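You operate a simulated robot arm through the tools that you are given. There is no shell and no other tool.

Carry out the task below with a simulated robot arm. There is one attempt and no reset: what you move stays moved.

JOB
Ink the locked plate and mark both blank boards at the mark press.
Fine: one print each; the board from the carriage goes on the ribs, the other stays on the carriage, drawn out.

The check looks at the end state, three seconds after you hand in, the way a careful person would. Anything else that was tipped, shoved, dropped, spilled or broken makes it a failure.

ROBOT AND FRAMES
A 7-joint arm with a two-finger parallel gripper, fixed in place. Base frame: the origin is at the foot of the arm, x ahead of it, y to its left, z up. Lengths are in m, angles in degrees, forces in N, time in s.
Its first joint turns from -132.0 to 132.0 degrees. Payload 3.91 kg.
The TCP is the grasp point between the finger pads, 0.03 m short of the fingertips. In the tool frame z runs along the fingers and y along their closing line. Largest opening 0.11 m; finger width 0.02, thickness 0.01; the body of the gripper, 0.048 by 0.112 m, starts 0.055 m behind the TCP.
Orientation is told as [roll, pitch, yaw] about the base's x, y, z axes, in that order, counted from this pose: with the fingers straight down and closing along the base's y, the tool's x points along the base's -x, its y along +y and its z along -z.

CONTROLS
- The arm moves only by the tool nudge_tool. Its argument "rows" is a list of rows, each a list of 7 numbers: the finger opening in m, from 0 to 0.11, then the shift along the base's x, y, z in m, then the turn, a rotation vector about the base's x, y, z in degrees. In form: [[fingers, x, y, z, wx, wy, wz], ...]. A call has 1 to 20 rows; each row shifts and turns the commanded pose from where the row before left it. A row lasts 0.2 s, in which the tool goes at most 0.05 m and 8.6 degrees; a call with a longer step from one row to the next is refused whole, and so is a gripper value outside its range. A pose out of reach is approached as far as the arm can. The call stops where the force on the tool passes 90 N (or 10 N more than at its start, if that is more) or the arm is blocked; 0.2 s more then pass. Each finger travels about 0.108 m/s and halts on what it meets, pressing with about 42 N; the grip force reading is that of the motor and also rises with nothing between the fingers. The clock runs only during rows and for 0.2 s after the last one: add rows that do not move to give the fingers time. It gives the time, the measured TCP pose, the force on the tool (base axes), the opening and the grip force at its end, in the units of the frame above (readings bear some noise), with the torque about the TCP (base axes, N m) and any sound that the robot's microphone picked up.
- Cameras (640 x 400 px; columns grow to the right, rows downward): "scene" is fixed at [0.3859, 0.6525, 1.5548]; the picture's right is [-0.74, -0.67, 0.00], its down [-0.65, 0.71, -0.26] and it looks along [0.17, -0.19, -0.97] (base axes); focal length 214 px, centre (320, 200). "wrist" rides on the gripper at [0.072, 0.017, -0.103] in the tool frame; the picture's right is [-0.23, 0.97, 0.00], its down [-0.76, -0.18, -0.62] and it looks along [-0.61, -0.14, 0.78] (tool axes); focal length 222 px, centre (320, 200). There is no depth. A picture from a camera that has moved, and an enlarged one, comes with that camera's place and axes in the base frame and with its lens. The place of the scene camera against the robot may be out by one fixed shift of up to 0.025 m in any direction.
- grab_frame(camera): a new picture of that camera. It takes no simulated time.
- inspect(camera, box): a new picture of the part [left, top, right, bottom] of that camera's present view, enlarged. It takes no simulated time.
- hand_in(): hands the job in; it is judged then, once.

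Nothing tells you positions but the pictures and the camera data. Unless the task says otherwise, let go and move clear before handing in.

The tools are called as a command line: name --pt "numbers of a row" for each row, then --argument value for the rest, lists and objects as JSON in quotes. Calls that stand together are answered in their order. nudge_tool: Moves the arm, as the interface text tells. Its arguments: {"type":"object","properties":{"rows":{"type":"array"}},"required":["rows"]} The other tools are called the same way: grab_frame (camera) takes a picture; inspect (camera, box) takes an enlarged picture of a part of a camera's view; hand_in () hands the job in.

At the start:

```text
time: 0.0
position: [0.4624, 0.2832, 1.3692]
tool_rot: [0.0, 0.0, 0.0]
contact_force: [-0.8, -0.1, 0.2]
moment: [0.0, 0.02, 0.0]
finger_gap: 0.11
grasp_force: 0.0
```

scene: 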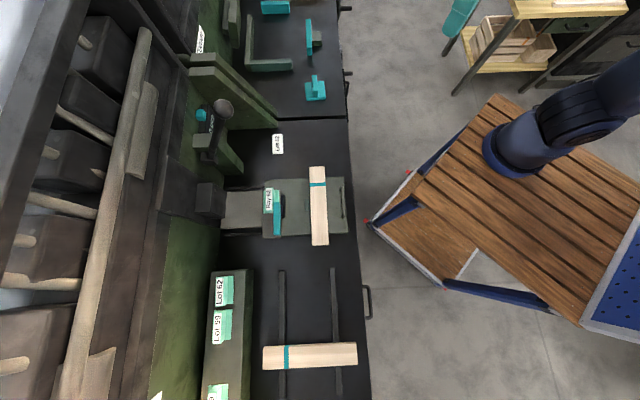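
wrist: 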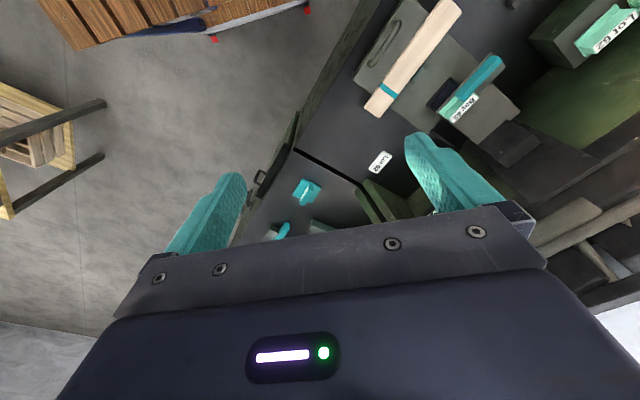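

I see a mark press with a carriage (a pale board on it), two ribs with another board on them, and some teal-handled items around the press. I'll look closer before moving.

inspect --camera "scene" --box '[180, 120, 370, 260]'

inspect --camera "scene" --box '[180, 250, 390, 400]'

inspect --camera "scene" --box '[180, 0, 370, 130]'

inspect --camera "wrist" --box '[240, 0, 640, 250]'

```text
2.86 times, centred on (275, 190) of scene
camera zoom: at [0.3859, 0.6525, 1.5548], right [-0.74, -0.67, 0.0], down [-0.65, 0.71, -0.26], along [0.17, -0.19, -0.97], focal length 613 px, centre (449, 229)
```

zoom: 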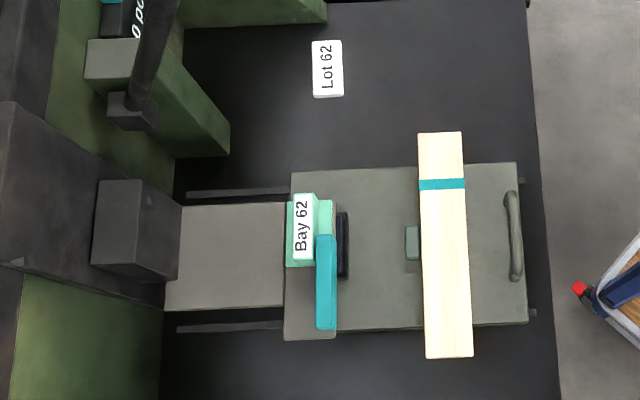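

```text
2.67 times, centred on (285, 325) of scene
camera zoom: at [0.3859, 0.6525, 1.5548], right [-0.74, -0.67, 0.0], down [-0.65, 0.71, -0.26], along [0.17, -0.19, -0.97], focal length 572 px, centre (413, -133)
```

zoom: 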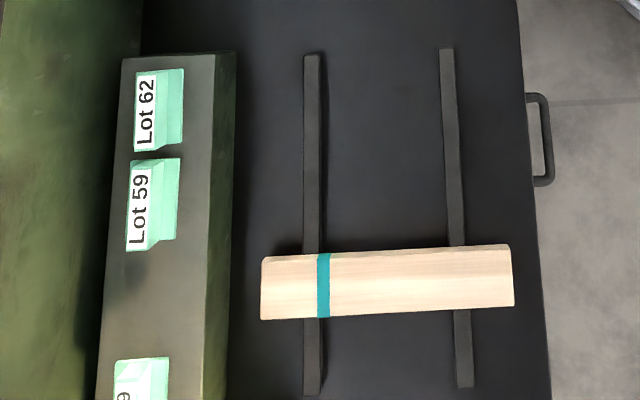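

```text
3.08 times, centred on (275, 65) of scene
camera zoom: at [0.3859, 0.6525, 1.5548], right [-0.74, -0.67, 0.0], down [-0.65, 0.71, -0.26], along [0.17, -0.19, -0.97], focal length 660 px, centre (458, 615)
```

zoom: 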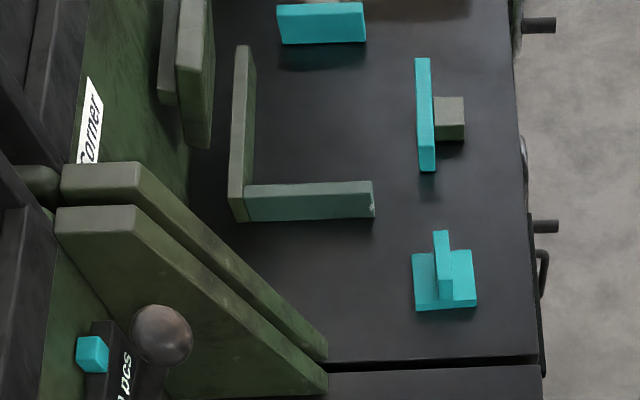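

```text
1.60 times, centred on (440, 125) of wrist
camera zoom: at [0.3898, 0.3006, 1.4703], right [0.23, 0.97, 0.0], down [0.76, -0.18, 0.62], along [0.61, -0.14, -0.78], focal length 355 px, centre (128, 320)
```

zoom: 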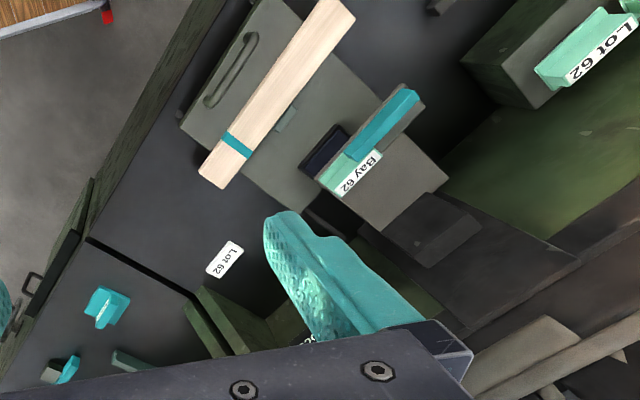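

The table top triangulates to about z = 0.73 and is turned roughly 45° to the base; the press lies in direction [0.74, 0.67]. I'll turn and lower the wrist camera to study the press.

nudge_tool --pt "0.11 0 0 -0.02 0 0 8" --pt "0.11 0 0 -0.03 0 0 8" --pt "0.11 0 0 -0.03 0 0 8" --pt "0.11 0 0 -0.03 0 0 8" --pt "0.11 0 0 -0.03 0 0 8" --pt "0.11 0 0 -0.03 0 0 8" --pt "0.11 0 0 -0.03 0 0 8"

grab_frame --camera "wrist"

grab_frame --camera "scene"

```text
time: 1.6
position: [0.4627, 0.2823, 1.1687]
tool_rot: [0.0, 0.0, 56.2]
contact_force: [-1.0, -0.8, 0.1]
moment: [-0.02, 0.03, 0.0]
finger_gap: 0.11
grasp_force: 0.0
```

```text
taken
camera wrist: at [0.4076, 0.2319, 1.2703], right [-0.68, 0.73, 0.0], down [0.57, 0.53, 0.62], along [0.46, 0.43, -0.78], focal length 222 px, centre (320, 200)
```

wrist: 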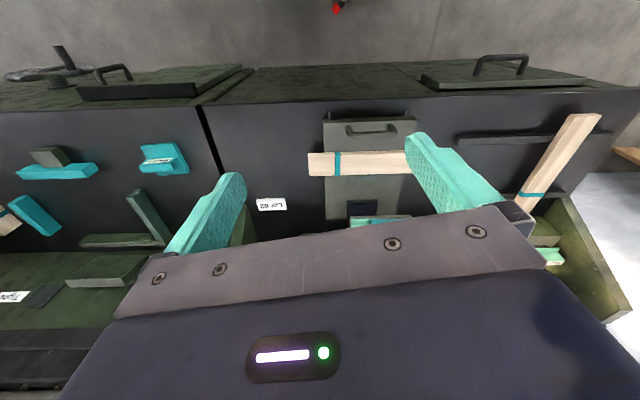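

```text
taken
```

scene: 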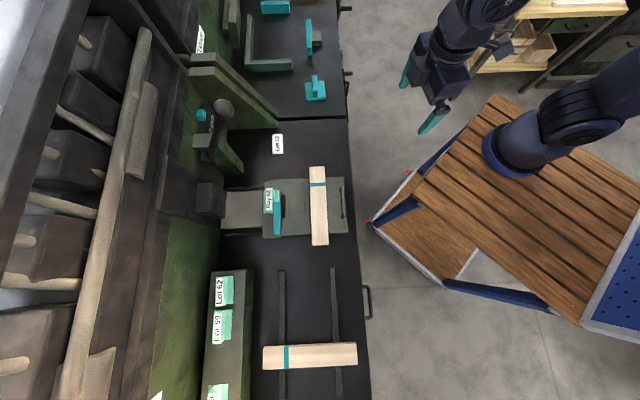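

The wrist camera sees mostly down and slightly forward above the gripper. I'll move toward the press at height so I can inspect its mechanism.

nudge_tool --pt "0.11 0.01 0.036 0.01 0 0 0" --pt "0.11 0.01 0.036 0.01 0 0 0" --pt "0.11 0.01 0.036 0.01 0 0 0" --pt "0.11 0.01 0.036 0.01 0 0 0" --pt "0.11 0.01 0.036 0.01 0 0 0" --pt "0.11 0.01 0.036 0.01 0 0 0"

grab_frame --camera "wrist"

```text
time: 3.0
position: [0.5231, 0.4988, 1.2289]
tool_rot: [0.0, -0.1, 56.0]
contact_force: [0.9, 0.0, 0.7]
moment: [0.0, 0.02, -0.01]
finger_gap: 0.1101
grasp_force: 0.1
```

```text
taken
camera wrist: at [0.4677, 0.4488, 1.3312], right [-0.68, 0.73, 0.0], down [0.57, 0.53, 0.62], along [0.46, 0.42, -0.78], focal length 222 px, centre (320, 200)
```

wrist: 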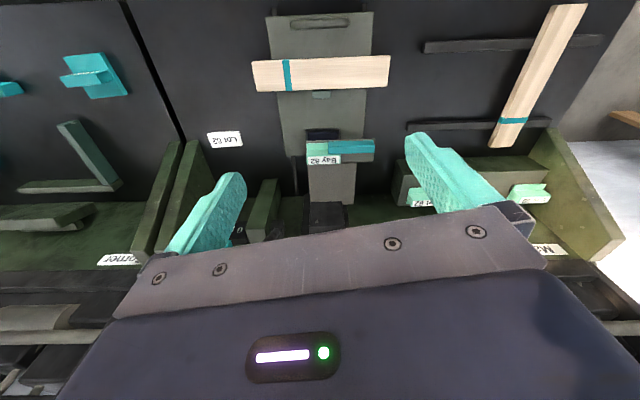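

inspect --camera "wrist" --box '[240, 80, 420, 230]'

nudge_tool --pt "0.11 -0.015 -0.015 0 5.6 -5.6 0" --pt "0.11 -0.015 -0.015 0 5.6 -5.6 0" --pt "0.11 -0.015 -0.015 0 5.6 -5.6 0" --pt "0.11 -0.015 -0.015 0 5.6 -5.6 0" --pt "0.11 -0.015 -0.015 0 5.6 -5.6 0"

grab_frame --camera "wrist"

```text
2.67 times, centred on (330, 155) of wrist
camera zoom: at [0.4677, 0.4488, 1.3312], right [-0.68, 0.73, 0.0], down [0.57, 0.53, 0.62], along [0.46, 0.42, -0.78], focal length 592 px, centre (293, 320)
```

zoom: 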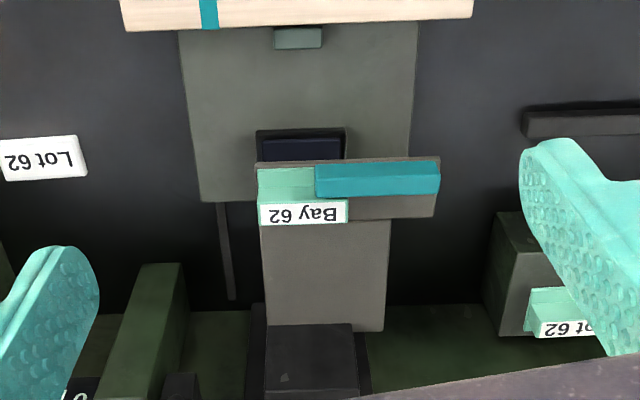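

```text
time: 4.2
position: [0.4474, 0.4238, 1.2271]
tool_rot: [-9.0, -38.7, 59.1]
contact_force: [0.0, 0.3, -1.1]
moment: [0.0, -0.02, 0.02]
finger_gap: 0.1099
grasp_force: 0.0
```

```text
taken
camera wrist: at [0.358, 0.3394, 1.2584], right [-0.69, 0.73, 0.02], down [0.17, 0.12, 0.98], along [0.71, 0.68, -0.2], focal length 222 px, centre (320, 200)
```

wrist: 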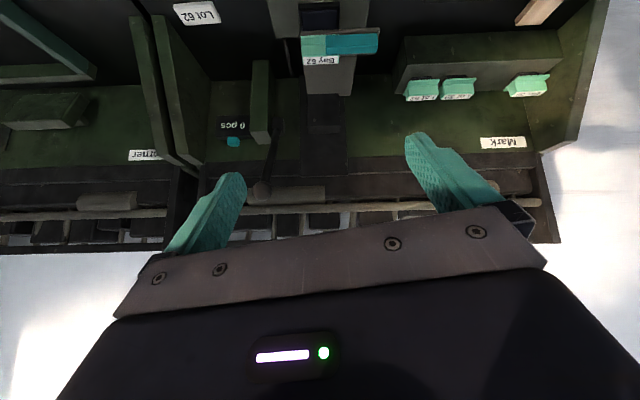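

inspect --camera "wrist" --box '[190, 0, 430, 150]'

inspect --camera "wrist" --box '[200, 90, 360, 210]'

inspect --camera "wrist" --box '[380, 20, 600, 160]'

```text
2.67 times, centred on (310, 75) of wrist
camera zoom: at [0.358, 0.3394, 1.2584], right [-0.69, 0.73, 0.02], down [0.17, 0.12, 0.98], along [0.71, 0.68, -0.2], focal length 592 px, centre (347, 533)
```

zoom: 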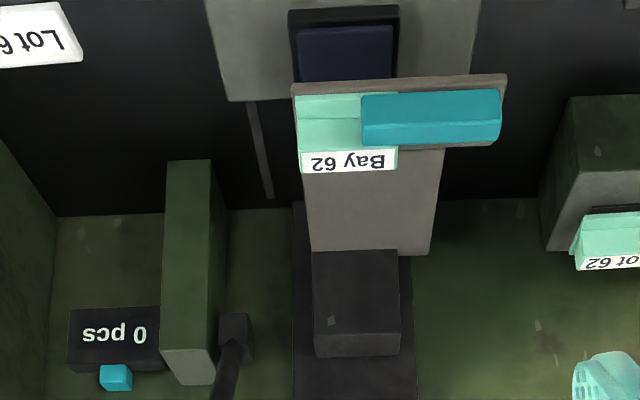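

```text
3.33 times, centred on (280, 150) of wrist
camera zoom: at [0.358, 0.3394, 1.2584], right [-0.69, 0.73, 0.02], down [0.17, 0.12, 0.98], along [0.71, 0.68, -0.2], focal length 740 px, centre (453, 367)
```

zoom: 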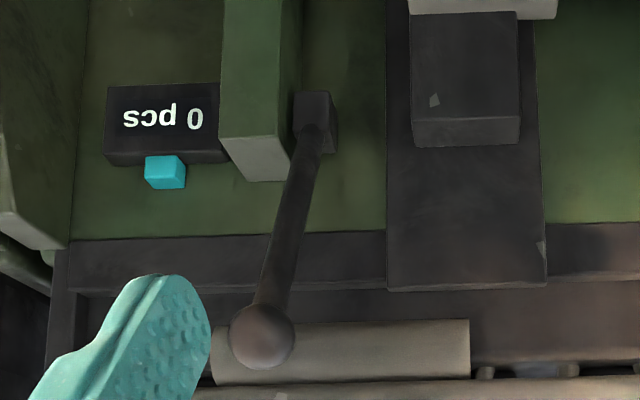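

```text
2.86 times, centred on (490, 90) of wrist
camera zoom: at [0.358, 0.3394, 1.2584], right [-0.69, 0.73, 0.02], down [0.17, 0.12, 0.98], along [0.71, 0.68, -0.2], focal length 635 px, centre (-166, 514)
```

zoom: 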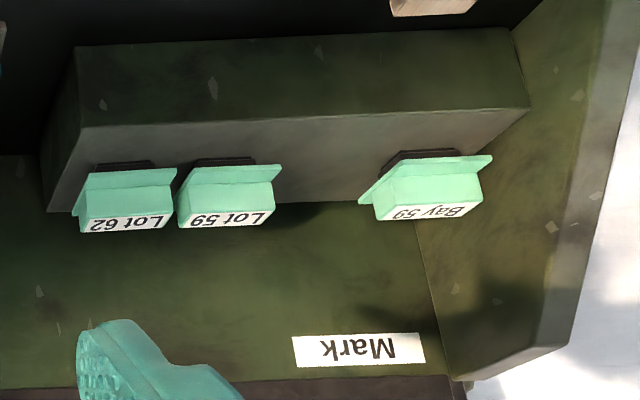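

The press has a lever with a ball knob (about x 0.76, y 0.56, z 1.145), pivoted at about (0.865, 0.666, 0.908). The head holds the locked "Bay 62" plate, with an ink pad directly under it while the carriage is drawn out. I'll level the tool again and come closer to study the carriage and board.

nudge_tool --pt "0.11 0.0 0.0 -0.02 -5.6 5.6 0" --pt "0.11 0.0 0.0 -0.03 -5.6 5.6 0" --pt "0.11 0.0 0.0 -0.03 -5.6 5.6 0" --pt "0.11 0.0 0.0 -0.03 -5.6 5.6 0" --pt "0.11 0.0 0.0 -0.03 -5.6 5.6 0" --pt "0.11 0.015 0.015 -0.03 0 0 -5" --pt "0.11 0.015 0.015 0 0 0 -5"

grab_frame --camera "wrist"

```text
time: 5.8
position: [0.478, 0.4551, 1.0565]
tool_rot: [0.1, 0.0, 46.0]
contact_force: [-0.6, -0.8, -0.1]
moment: [-0.01, -0.02, -0.02]
finger_gap: 0.1098
grasp_force: 0.0
```

```text
taken
camera wrist: at [0.4149, 0.4148, 1.16], right [-0.54, 0.84, 0.0], down [0.66, 0.42, 0.62], along [0.52, 0.34, -0.78], focal length 222 px, centre (320, 200)
```

wrist: 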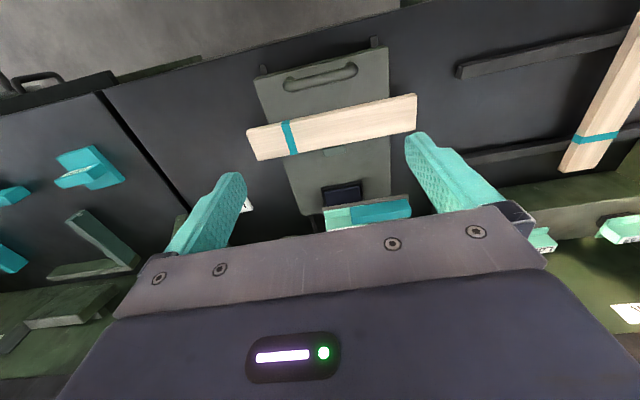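

inspect --camera "wrist" --box '[230, 30, 430, 160]'

inspect --camera "wrist" --box '[290, 130, 430, 235]'

inspect --camera "wrist" --box '[440, 0, 640, 180]'

```text
3.08 times, centred on (330, 95) of wrist
camera zoom: at [0.4149, 0.4148, 1.16], right [-0.54, 0.84, 0.0], down [0.66, 0.42, 0.62], along [0.52, 0.34, -0.78], focal length 684 px, centre (289, 523)
```

zoom: 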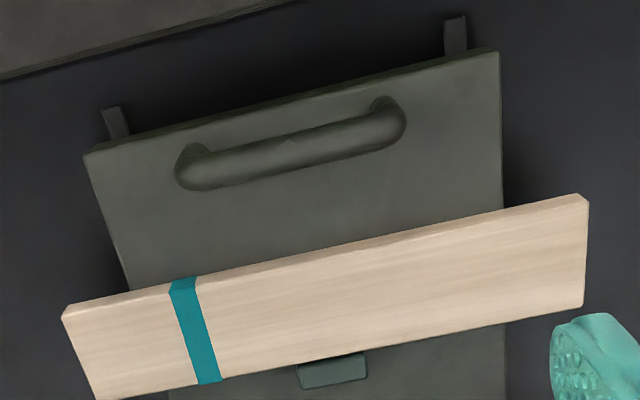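

```text
3.81 times, centred on (360, 182) of wrist
camera zoom: at [0.4149, 0.4148, 1.16], right [-0.54, 0.84, 0.0], down [0.66, 0.42, 0.62], along [0.52, 0.34, -0.78], focal length 846 px, centre (168, 267)
```

zoom: 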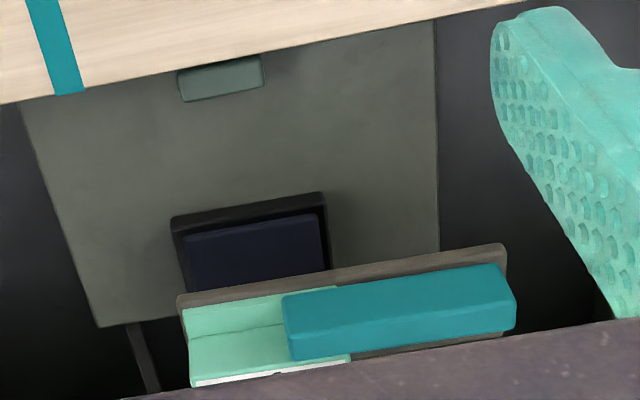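

```text
2.22 times, centred on (540, 90) of wrist
camera zoom: at [0.4149, 0.4148, 1.16], right [-0.54, 0.84, 0.0], down [0.66, 0.42, 0.62], along [0.52, 0.34, -0.78], focal length 494 px, centre (-169, 444)
```

zoom: 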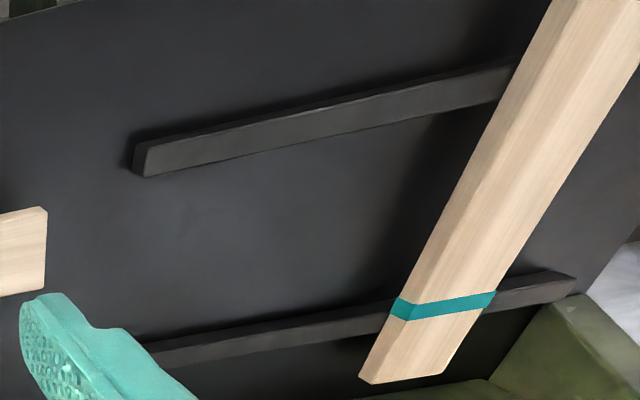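

The board sits flush against a stop block on the carriage, and the navy ink pad sits behind it under the head. I'll take a lower, tilted view to get the heights.

nudge_tool --pt "0.11 -0.02 -0.02 -0.0 5.5 -5.5 0" --pt "0.11 -0.02 -0.02 -0.01 5.5 -5.5 0" --pt "0.11 -0.02 -0.02 -0.01 5.5 -5.5 0" --pt "0.11 -0.02 -0.02 -0.02 5.5 -5.5 0" --pt "0.11 -0.02 -0.02 -0.02 5.5 -5.5 0" --pt "0.11 -0.02 -0.02 -0.02 0 0 0"

grab_frame --camera "wrist"

inspect --camera "wrist" --box '[200, 20, 440, 170]'

```text
time: 7.2
position: [0.3701, 0.3441, 0.9846]
tool_rot: [-1.9, -35.8, 46.0]
contact_force: [-0.5, 0.5, 0.3]
moment: [-0.03, -0.02, 0.02]
finger_gap: 0.11
grasp_force: 0.2
out of reach, approached as far as the arm can: row 5, 6
```

```text
taken
camera wrist: at [0.2729, 0.2736, 1.0247], right [-0.56, 0.82, 0.11], down [0.29, 0.07, 0.96], along [0.78, 0.56, -0.27], focal length 222 px, centre (320, 200)
```

wrist: 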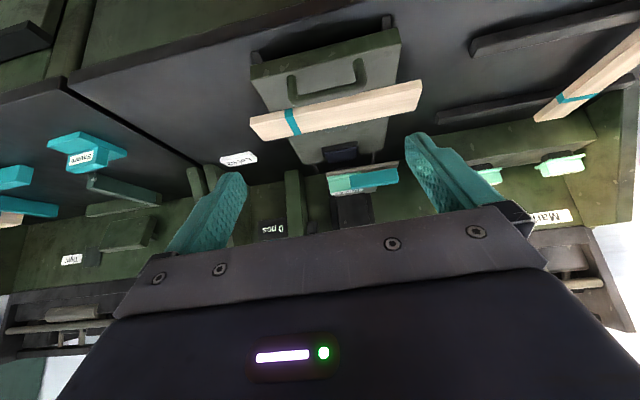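

```text
2.67 times, centred on (320, 95) of wrist
camera zoom: at [0.2729, 0.2736, 1.0247], right [-0.56, 0.82, 0.11], down [0.29, 0.07, 0.96], along [0.78, 0.56, -0.27], focal length 592 px, centre (320, 480)
```

zoom: 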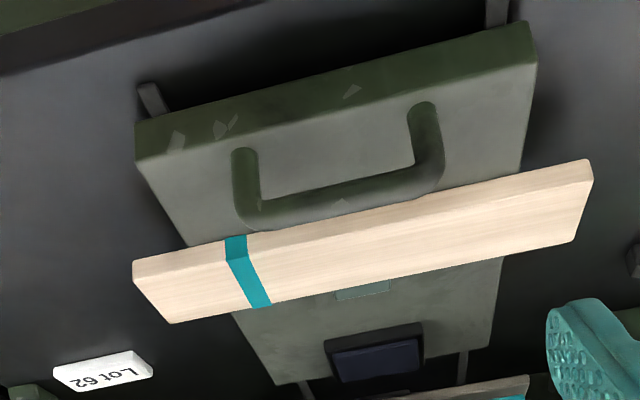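

Carriage top is about z 0.75, board top about 0.768, and the handle bar is at about (0.469, 0.450, 0.797). The press axis runs along f = (0.707, 0.707), with s ≈ +0.013. Next I'll level the tool and approach the lever ball from above to see it up close.

nudge_tool --pt "0.11 0.03 0.0165 0.03 -5.5 5.5 0" --pt "0.11 0.03 0.0165 0.03 -5.5 5.5 0" --pt "0.11 0.03 0.0165 0.03 -5.5 5.5 0" --pt "0.11 0.03 0.0165 0.03 -5.5 5.5 0" --pt "0.11 0.03 0.0165 0.03 -5.5 5.5 0" --pt "0.11 0.03 0.0165 0.03 0 0 0" --pt "0.11 0.03 0.0165 0.03 0 0 0" --pt "0.11 0.03 0.0165 0.03 0 0 0" --pt "0.11 0.03 0.0165 0.03 0 0 0" --pt "0.11 0.03 0.0165 0.03 0 0 0"

grab_frame --camera "wrist"

grab_frame --camera "scene"

```text
time: 9.4
position: [0.6703, 0.5097, 1.2861]
tool_rot: [-1.1, 2.8, 46.1]
contact_force: [0.3, 0.5, 0.5]
moment: [0.03, -0.02, 0.02]
finger_gap: 0.1099
grasp_force: 0.1
```

```text
taken
camera wrist: at [0.6088, 0.4754, 1.3919], right [-0.54, 0.84, -0.03], down [0.67, 0.46, 0.59], along [0.51, 0.3, -0.81], focal length 222 px, centre (320, 200)
```

wrist: 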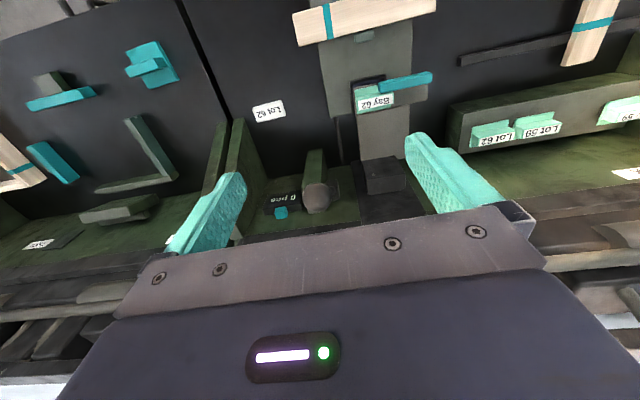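

```text
taken
```

scene: 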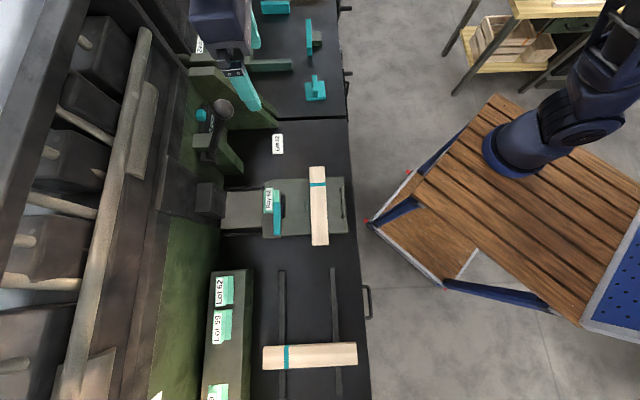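

The ball is confirmed at about (0.762, 0.560, 1.145). I'll correct a small residual tilt and hover just above it.

nudge_tool --pt "0.11 0.03 0.017 -0.01 1.4 -0.6 -0.5" --pt "0.11 0.03 0.017 -0.02 1.38 -0.55 -0.6" --pt "0.11 0.032 0.016 -0.03 0 0 0" --pt "0.11 0 0 0 0 0 0"

grab_frame --camera "wrist"

inspect --camera "scene" --box '[150, 60, 350, 200]'

```text
time: 10.4
position: [0.7613, 0.5596, 1.2254]
tool_rot: [-0.1, 0.0, 45.0]
contact_force: [-0.9, 0.9, 0.7]
moment: [0.0, 0.0, 0.02]
finger_gap: 0.1099
grasp_force: 0.2
```

```text
taken
camera wrist: at [0.6975, 0.5217, 1.3287], right [-0.53, 0.85, 0.0], down [0.66, 0.41, 0.62], along [0.53, 0.33, -0.78], focal length 222 px, centre (320, 200)
```

wrist: 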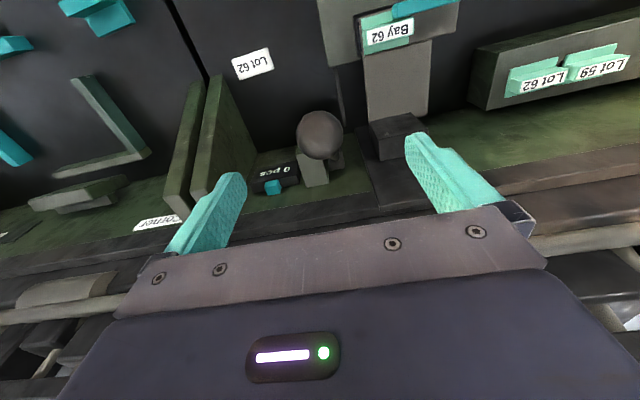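

```text
2.86 times, centred on (250, 130) of scene
camera zoom: at [0.3859, 0.6525, 1.5548], right [-0.74, -0.67, 0.0], down [-0.65, 0.71, -0.26], along [0.17, -0.19, -0.97], focal length 613 px, centre (520, 400)
```

zoom: 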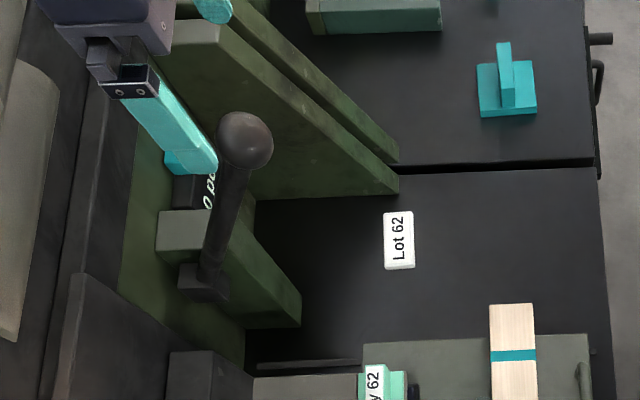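

The ball is centred between the open fingers. I'll descend around it and close gently.

nudge_tool --pt "0.11 0 0 -0.025 0 0 0" --pt "0.11 0 0.0005 -0.025 0 0 0" --pt "0.11 0 0 -0.022 0 0 0" --pt "0.08 0 0 0 0 0 0" --pt "0.05 0 0 0 0 0 0" --pt "0.03 0 0 0 0 0 0" --pt "0.02 0 0 0 0 0 0" --pt "0.02 0 0 0 0 0 0"

grab_frame --camera "wrist"

inspect --camera "scene" --box '[150, 60, 350, 200]'

```text
time: 12.2
position: [0.7629, 0.5605, 1.1536]
tool_rot: [0.0, 0.1, 44.9]
contact_force: [4.4, -4.8, -2.2]
moment: [-0.17, -0.06, -0.02]
finger_gap: 0.0414
grasp_force: 44.8
```

```text
taken
camera wrist: at [0.6992, 0.5222, 1.2565], right [-0.53, 0.85, 0.0], down [0.66, 0.41, 0.62], along [0.53, 0.33, -0.78], focal length 222 px, centre (320, 200)
```

wrist: 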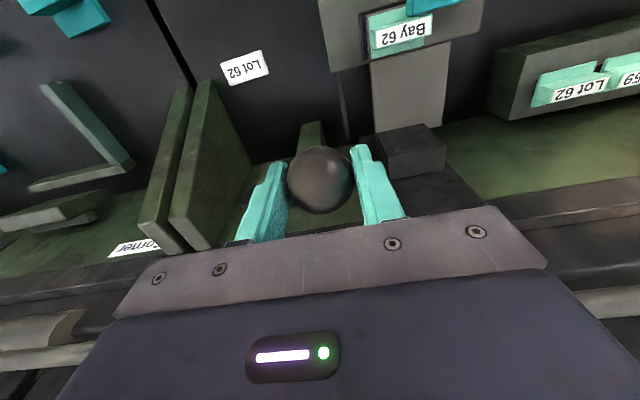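

```text
2.86 times, centred on (250, 130) of scene
camera zoom: at [0.3859, 0.6525, 1.5548], right [-0.74, -0.67, 0.0], down [-0.65, 0.71, -0.26], along [0.17, -0.19, -0.97], focal length 613 px, centre (520, 400)
```

zoom: 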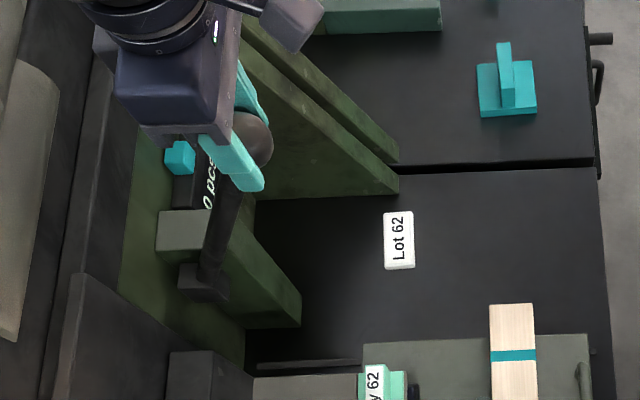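

The ball is gripped (opening 0.041). I'll pull the lever along its arc in small steps, watching force and sound.

nudge_tool --pt "0.02 -0.0096 -0.0096 -0.0094 0 0 0" --pt "0.02 -0.0096 -0.0096 -0.0094 0 0 0" --pt "0.02 -0.0079 -0.0079 -0.0097 0 0 0" --pt "0.02 -0.0079 -0.0079 -0.0097 0 0 0"

inspect --camera "scene" --box '[150, 60, 350, 240]'

grab_frame --camera "wrist"

```text
time: 13.2
position: [0.7265, 0.5257, 1.1154]
tool_rot: [0.0, 0.2, 44.9]
contact_force: [13.0, -2.1, -0.5]
moment: [0.87, -0.95, 0.12]
finger_gap: 0.0413
grasp_force: 45.1
```

```text
2.22 times, centred on (250, 150) of scene
camera zoom: at [0.3859, 0.6525, 1.5548], right [-0.74, -0.67, 0.0], down [-0.65, 0.71, -0.26], along [0.17, -0.19, -0.97], focal length 477 px, centre (476, 311)
```

zoom: 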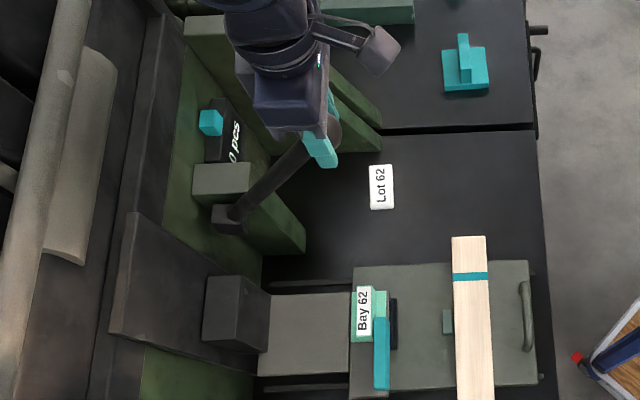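

```text
taken
camera wrist: at [0.6639, 0.4868, 1.2181], right [-0.53, 0.85, 0.0], down [0.66, 0.41, 0.62], along [0.53, 0.33, -0.78], focal length 222 px, centre (320, 200)
```

wrist: 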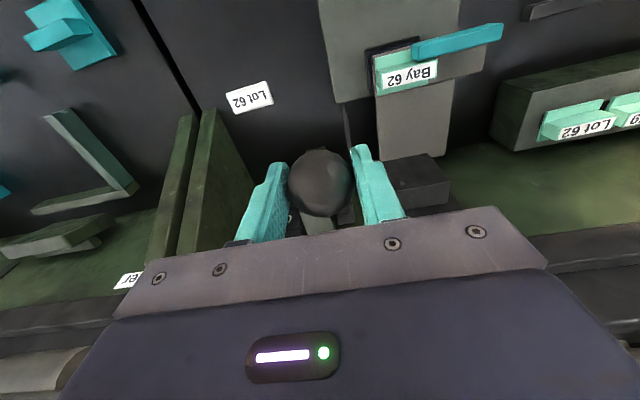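

nudge_tool --pt "0.02 -0.0071 -0.0071 -0.0108 0 0 0" --pt "0.02 -0.0071 -0.0071 -0.0108 0 0 0" --pt "0.02 -0.0063 -0.0063 -0.0118 0 0 0" --pt "0.02 -0.0063 -0.0063 -0.0118 0 0 0" --pt "0.02 -0.0054 -0.0054 -0.0127 0 0 0" --pt "0.02 -0.0054 -0.0054 -0.0127 0 0 0"

inspect --camera "scene" --box '[150, 60, 350, 240]'

grab_frame --camera "wrist"

```text
time: 14.6
position: [0.6908, 0.4873, 1.0446]
tool_rot: [0.1, 0.0, 45.0]
contact_force: [19.1, -9.4, 3.2]
moment: [0.85, -1.12, -0.08]
finger_gap: 0.0417
grasp_force: 44.9
```

```text
2.22 times, centred on (250, 150) of scene
camera zoom: at [0.3859, 0.6525, 1.5548], right [-0.74, -0.67, 0.0], down [-0.65, 0.71, -0.26], along [0.17, -0.19, -0.97], focal length 477 px, centre (476, 311)
```

zoom: 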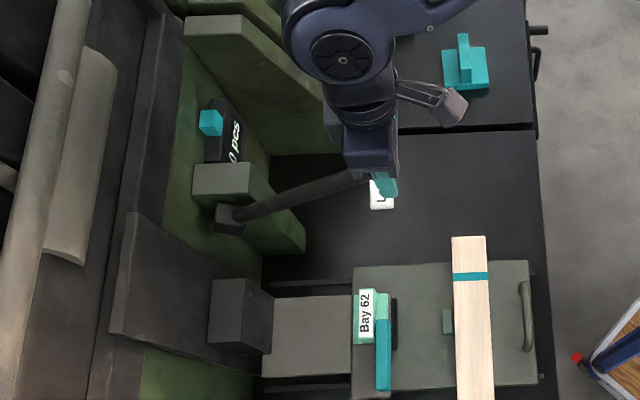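

```text
taken
camera wrist: at [0.6265, 0.4495, 1.1478], right [-0.53, 0.85, 0.0], down [0.66, 0.41, 0.62], along [0.53, 0.33, -0.78], focal length 222 px, centre (320, 200)
```

wrist: 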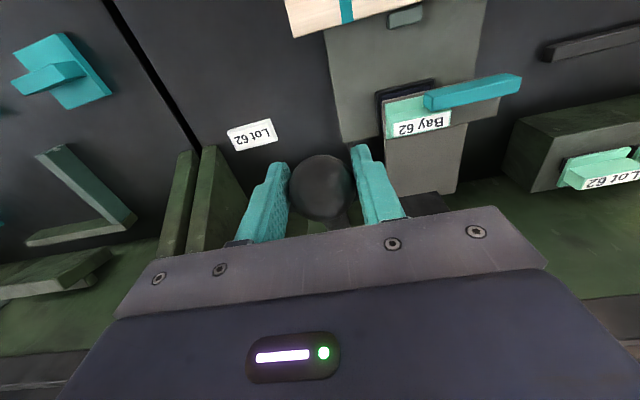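

The lever comes down and the head is starting to descend. I'll continue with a slight sideways correction.

nudge_tool --pt "0.02 -0.0039 -0.0049 -0.0134 0 0 0" --pt "0.02 -0.0039 -0.0049 -0.0134 0 0 0" --pt "0.02 -0.0029 -0.0039 -0.014 0 0 0" --pt "0.02 -0.0029 -0.0039 -0.014 0 0 0"

inspect --camera "scene" --box '[150, 60, 350, 240]'

grab_frame --camera "wrist"

```text
time: 15.6
position: [0.6749, 0.4718, 0.9901]
tool_rot: [0.0, 0.2, 45.2]
contact_force: [4.0, 7.9, 2.4]
moment: [0.86, -0.35, 0.05]
finger_gap: 0.0415
grasp_force: 45.3
```

```text
2.22 times, centred on (250, 150) of scene
camera zoom: at [0.3859, 0.6525, 1.5548], right [-0.74, -0.67, 0.0], down [-0.65, 0.71, -0.26], along [0.17, -0.19, -0.97], focal length 477 px, centre (476, 311)
```

zoom: 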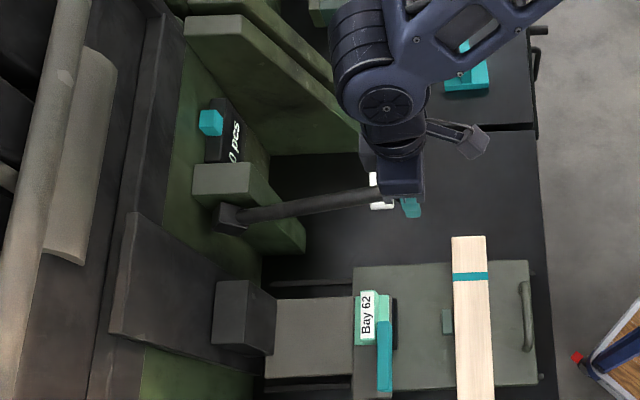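

```text
taken
camera wrist: at [0.6113, 0.4337, 1.0922], right [-0.53, 0.85, 0.0], down [0.66, 0.41, 0.62], along [0.53, 0.33, -0.78], focal length 222 px, centre (320, 200)
```

wrist: 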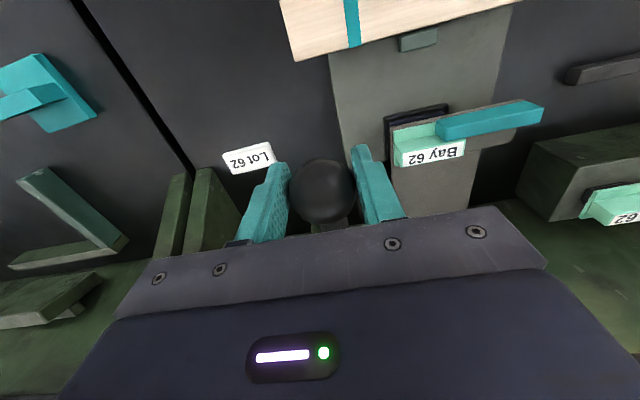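

nudge_tool --pt "0.02 -0.0022 -0.0025 -0.0144 0 0 0" --pt "0.02 -0.0022 -0.0025 -0.0144 0 0 0" --pt "0.02 -0.0012 -0.0014 -0.0146 0 0 0" --pt "0.02 -0.0012 -0.0014 -0.0146 0 0 0"

inspect --camera "scene" --box '[150, 60, 350, 240]'

grab_frame --camera "wrist"

```text
time: 16.6
position: [0.666, 0.4634, 0.9308]
tool_rot: [0.1, 0.3, 45.2]
contact_force: [-22.7, 16.2, 14.4]
moment: [-0.7, 0.09, 0.28]
finger_gap: 0.0408
grasp_force: 44.4
```

```text
2.22 times, centred on (250, 150) of scene
camera zoom: at [0.3859, 0.6525, 1.5548], right [-0.74, -0.67, 0.0], down [-0.65, 0.71, -0.26], along [0.17, -0.19, -0.97], focal length 477 px, centre (476, 311)
```

zoom: 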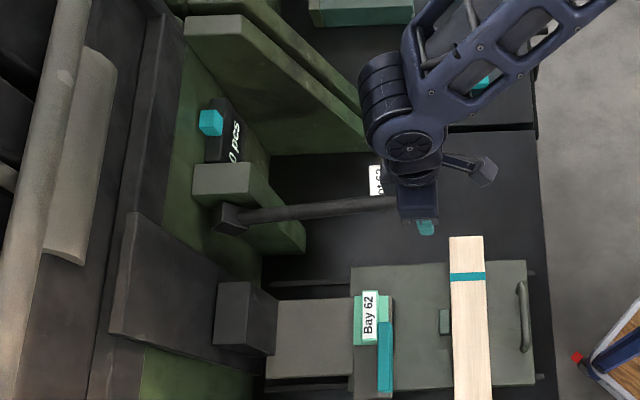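

```text
taken
camera wrist: at [0.6029, 0.4253, 1.0337], right [-0.53, 0.85, 0.0], down [0.67, 0.42, 0.62], along [0.53, 0.33, -0.79], focal length 222 px, centre (320, 200)
```

wrist: 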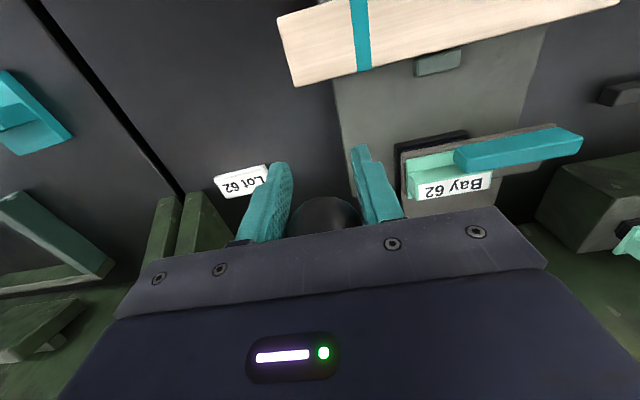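

inspect --camera "scene" --box '[225, 150, 365, 255]'

inspect --camera "wrist" --box '[200, 60, 640, 270]'

```text
3.81 times, centred on (295, 202) of scene
camera zoom: at [0.3859, 0.6525, 1.5548], right [-0.74, -0.67, 0.0], down [-0.65, 0.71, -0.26], along [0.17, -0.19, -0.97], focal length 817 px, centre (415, 190)
```

zoom: 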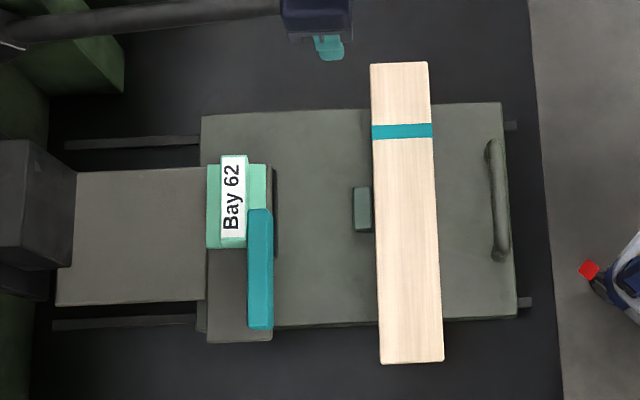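

```text
1.45 times, centred on (420, 165) of wrist
camera zoom: at [0.6029, 0.4253, 1.0337], right [-0.53, 0.85, 0.0], down [0.67, 0.42, 0.62], along [0.53, 0.33, -0.79], focal length 323 px, centre (174, 251)
```

zoom: 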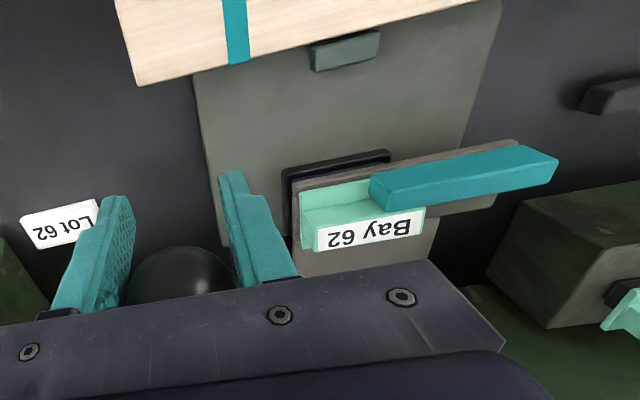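

The head is down near the pad and I feel about 14 N upward; the ball has slipped slightly in the fingers. I'll push a little more to see whether this is a firm stop.

nudge_tool --pt "0.02 0.003 -0.003 -0.006 0 0 0" --pt "0.02 0 0 -0.004 0 0 0"

grab_frame --camera "wrist"

inspect --camera "scene" --box '[185, 90, 325, 255]'

```text
time: 17.2
position: [0.6669, 0.464, 0.9232]
tool_rot: [0.3, -0.1, 45.4]
contact_force: [-55.8, 33.3, 32.6]
moment: [-0.41, -1.41, 0.75]
finger_gap: 0.0414
grasp_force: 45.1
```

```text
taken
camera wrist: at [0.6034, 0.4251, 1.0265], right [-0.53, 0.85, 0.0], down [0.66, 0.42, 0.62], along [0.53, 0.33, -0.78], focal length 222 px, centre (320, 200)
```

wrist: 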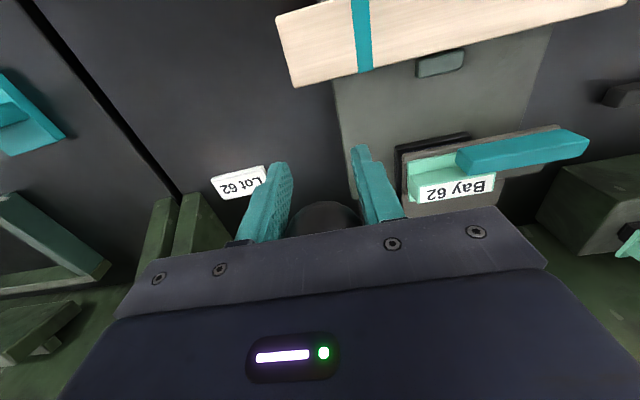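

```text
2.42 times, centred on (255, 172) of scene
camera zoom: at [0.3859, 0.6525, 1.5548], right [-0.74, -0.67, 0.0], down [-0.65, 0.71, -0.26], along [0.17, -0.19, -0.97], focal length 520 px, centre (478, 267)
```

zoom: 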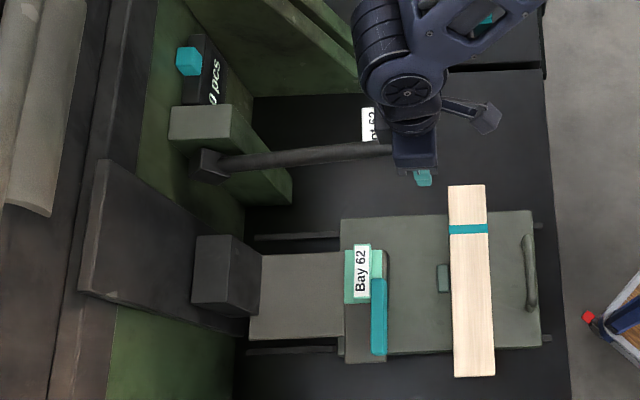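

Lateral load built up (about 63 N toward -s), so I'll relax it by shifting back sideways before anything else.

nudge_tool --pt "0.02 -0.0025 0.0025 0 0 0 0" --pt "0.02 -0.0025 0.0025 0 0 0 0" --pt "0.02 0 0 0 0 0 0"

inspect --camera "scene" --box '[185, 90, 325, 255]'

```text
time: 18.0
position: [0.6667, 0.464, 0.9233]
tool_rot: [-0.2, 0.0, 45.0]
contact_force: [-28.7, 10.0, 31.4]
moment: [0.21, -1.05, 0.44]
finger_gap: 0.0411
grasp_force: 44.8
```

```text
2.42 times, centred on (255, 172) of scene
camera zoom: at [0.3859, 0.6525, 1.5548], right [-0.74, -0.67, 0.0], down [-0.65, 0.71, -0.26], along [0.17, -0.19, -0.97], focal length 520 px, centre (478, 267)
```

zoom: 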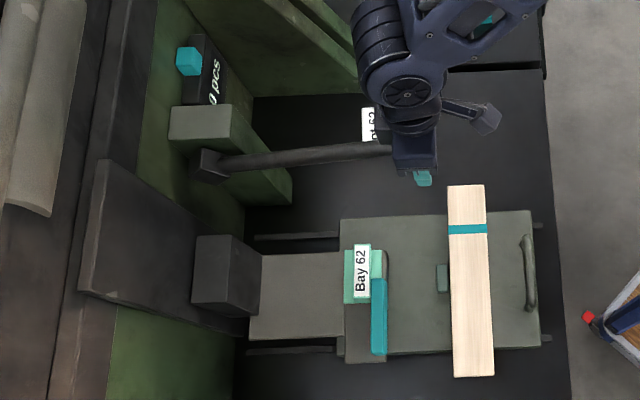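

nudge_tool --pt "0.02 -0.002 0.002 0 0 0 0" --pt "0.02 0.002 0.002 -0.004 0 0 0" --pt "0.02 0.002 0.002 -0.004 0 0 0" --pt "0.02 0 0 0 0 0 0"

inspect --camera "scene" --box '[185, 90, 325, 255]'

grab_frame --camera "wrist"

```text
time: 18.9
position: [0.6695, 0.4658, 0.9184]
tool_rot: [-0.2, 0.2, 44.8]
contact_force: [-28.0, -30.4, 34.4]
moment: [0.94, -0.9, -0.05]
finger_gap: 0.0414
grasp_force: 45.3
stopped in row 4: the force on the tool passed its limit at 93 N (the readings are from after the stop); the commanded pose is now the measured one
```

```text
2.42 times, centred on (255, 172) of scene
camera zoom: at [0.3859, 0.6525, 1.5548], right [-0.74, -0.67, 0.0], down [-0.65, 0.71, -0.26], along [0.17, -0.19, -0.97], focal length 520 px, centre (478, 267)
```

zoom: 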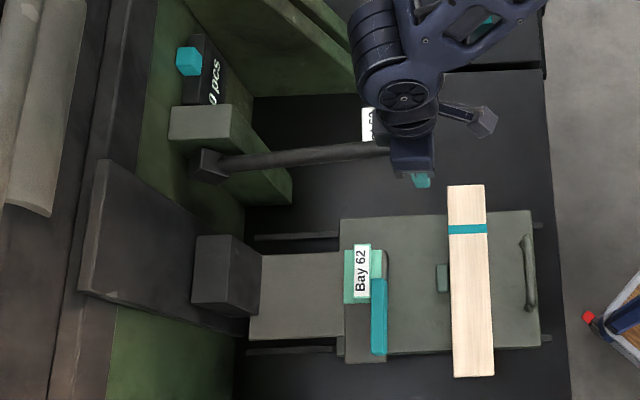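

```text
taken
camera wrist: at [0.605, 0.4286, 1.0209], right [-0.53, 0.85, 0.0], down [0.67, 0.41, 0.62], along [0.53, 0.32, -0.78], focal length 222 px, centre (320, 200)
```

wrist: 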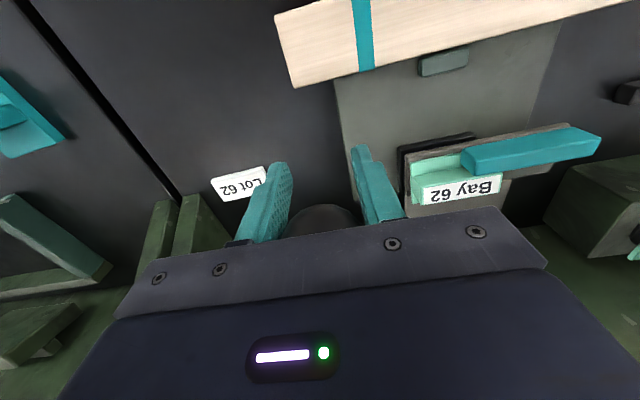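

The lever is at a hard stop with the head down on the pad, so that was one inking stroke. I'll loosen the fingers to see if the lever stays down by itself, then re-centre on the ball.

nudge_tool --pt "0.06 0 0 0 0 0 0" --pt "0.07 0 0 0 0 0 0" --pt "0.07 0 0 0 0 0 0"

inspect --camera "scene" --box '[185, 90, 325, 255]'

grab_frame --camera "wrist"

```text
time: 19.7
position: [0.6717, 0.4692, 0.9184]
tool_rot: [-0.1, 0.0, 44.8]
contact_force: [6.7, 4.9, 45.9]
moment: [-0.06, 0.17, -0.01]
finger_gap: 0.0698
grasp_force: 0.0
```

```text
2.42 times, centred on (255, 172) of scene
camera zoom: at [0.3859, 0.6525, 1.5548], right [-0.74, -0.67, 0.0], down [-0.65, 0.71, -0.26], along [0.17, -0.19, -0.97], focal length 520 px, centre (478, 267)
```

zoom: 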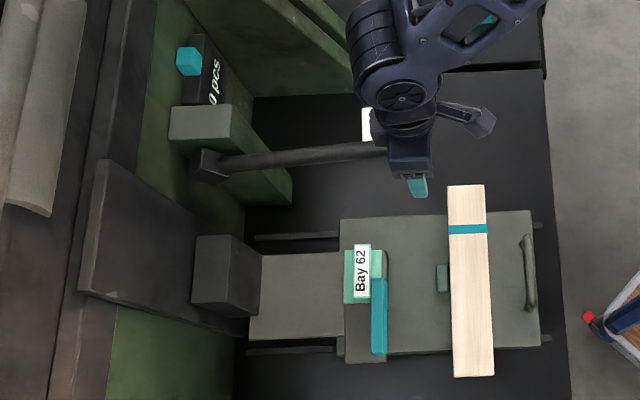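

```text
taken
camera wrist: at [0.6067, 0.4303, 1.0204], right [-0.53, 0.85, 0.0], down [0.66, 0.41, 0.62], along [0.53, 0.33, -0.78], focal length 222 px, centre (320, 200)
```

wrist: 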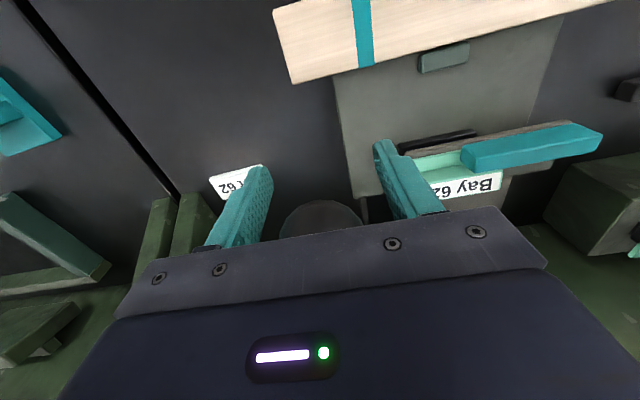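

The palm was resting on the ball at about z 0.95. I'll raise the tool so the ball is back at the grasp point, and check whether the lever rises by itself.

nudge_tool --pt "0.07 0.002 0.002 0.012 0 0 0" --pt "0.07 0.002 0.002 0.014 0 0 0" --pt "0.07 0 0 0 0 0 0"

inspect --camera "scene" --box '[185, 90, 325, 255]'

grab_frame --camera "wrist"

```text
time: 20.5
position: [0.6731, 0.4718, 0.9412]
tool_rot: [-0.1, 0.3, 45.0]
contact_force: [0.3, 0.2, 1.0]
moment: [-0.01, -0.04, 0.0]
finger_gap: 0.0699
grasp_force: 0.1
```

```text
2.42 times, centred on (255, 172) of scene
camera zoom: at [0.3859, 0.6525, 1.5548], right [-0.74, -0.67, 0.0], down [-0.65, 0.71, -0.26], along [0.17, -0.19, -0.97], focal length 520 px, centre (478, 267)
```

zoom: 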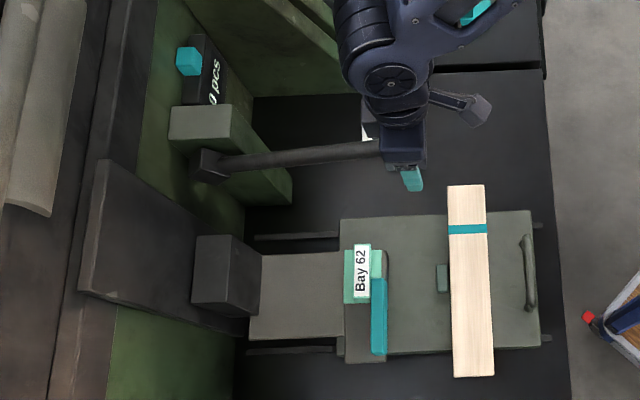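

```text
taken
camera wrist: at [0.6104, 0.4341, 1.0441], right [-0.53, 0.85, 0.0], down [0.67, 0.41, 0.62], along [0.53, 0.32, -0.78], focal length 222 px, centre (320, 200)
```

wrist: 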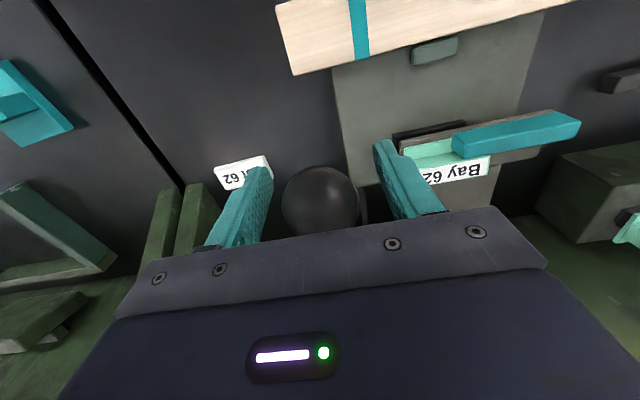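

The lever stays where it is left, so there is no spring. The ball's bottom position is about (0.6725, 0.4716, 0.955), and the pivot fits (f 1.083, z 0.908, L 0.278). I'll re-grip it and raise the lever along the arc.

nudge_tool --pt "0.07 0 0 0.013 0 0 0" --pt "0.04 0 0 0 0 0 0" --pt "0.02 0 0 0 0 0 0" --pt "0.02 0 0 0 0 0 0" --pt "0.02 0.0022 0.0022 0.0144 0 0 0" --pt "0.02 0.0023 0.0023 0.0143 0 0 0" --pt "0.02 0.0033 0.0033 0.0139 0 0 0" --pt "0.02 0.0034 0.0034 0.0138 0 0 0" --pt "0.02 0.0043 0.0043 0.0134 0 0 0" --pt "0.02 0.0044 0.0044 0.0133 0 0 0"

inspect --camera "scene" --box '[185, 90, 325, 255]'

grab_frame --camera "wrist"

```text
time: 22.7
position: [0.6937, 0.4916, 1.0382]
tool_rot: [-0.1, 0.2, 44.8]
contact_force: [0.1, -4.9, -6.3]
moment: [-0.68, 0.71, -0.04]
finger_gap: 0.0418
grasp_force: 45.2
```

```text
2.42 times, centred on (255, 172) of scene
camera zoom: at [0.3859, 0.6525, 1.5548], right [-0.74, -0.67, 0.0], down [-0.65, 0.71, -0.26], along [0.17, -0.19, -0.97], focal length 520 px, centre (478, 267)
```

zoom: 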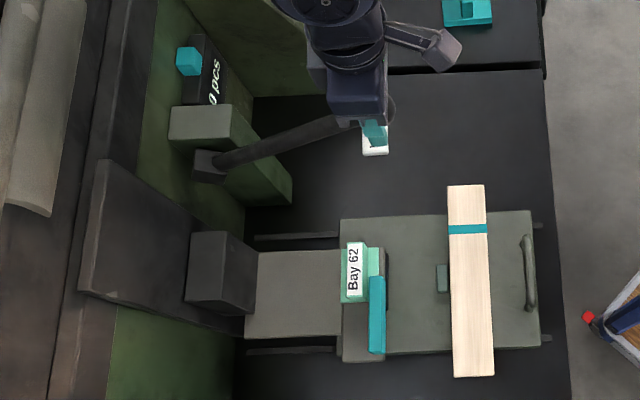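

```text
taken
camera wrist: at [0.6307, 0.4543, 1.141], right [-0.53, 0.85, 0.0], down [0.67, 0.41, 0.62], along [0.53, 0.32, -0.78], focal length 222 px, centre (320, 200)
```

wrist: 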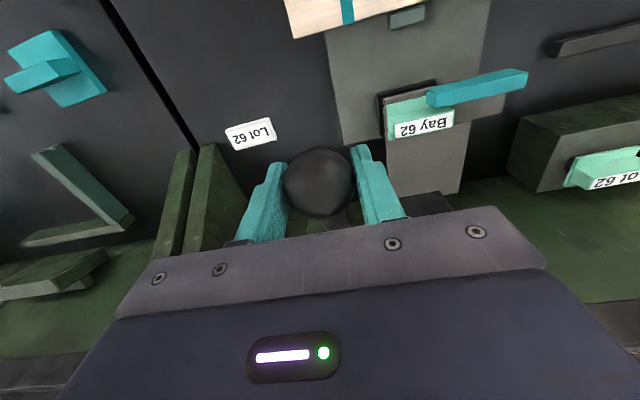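

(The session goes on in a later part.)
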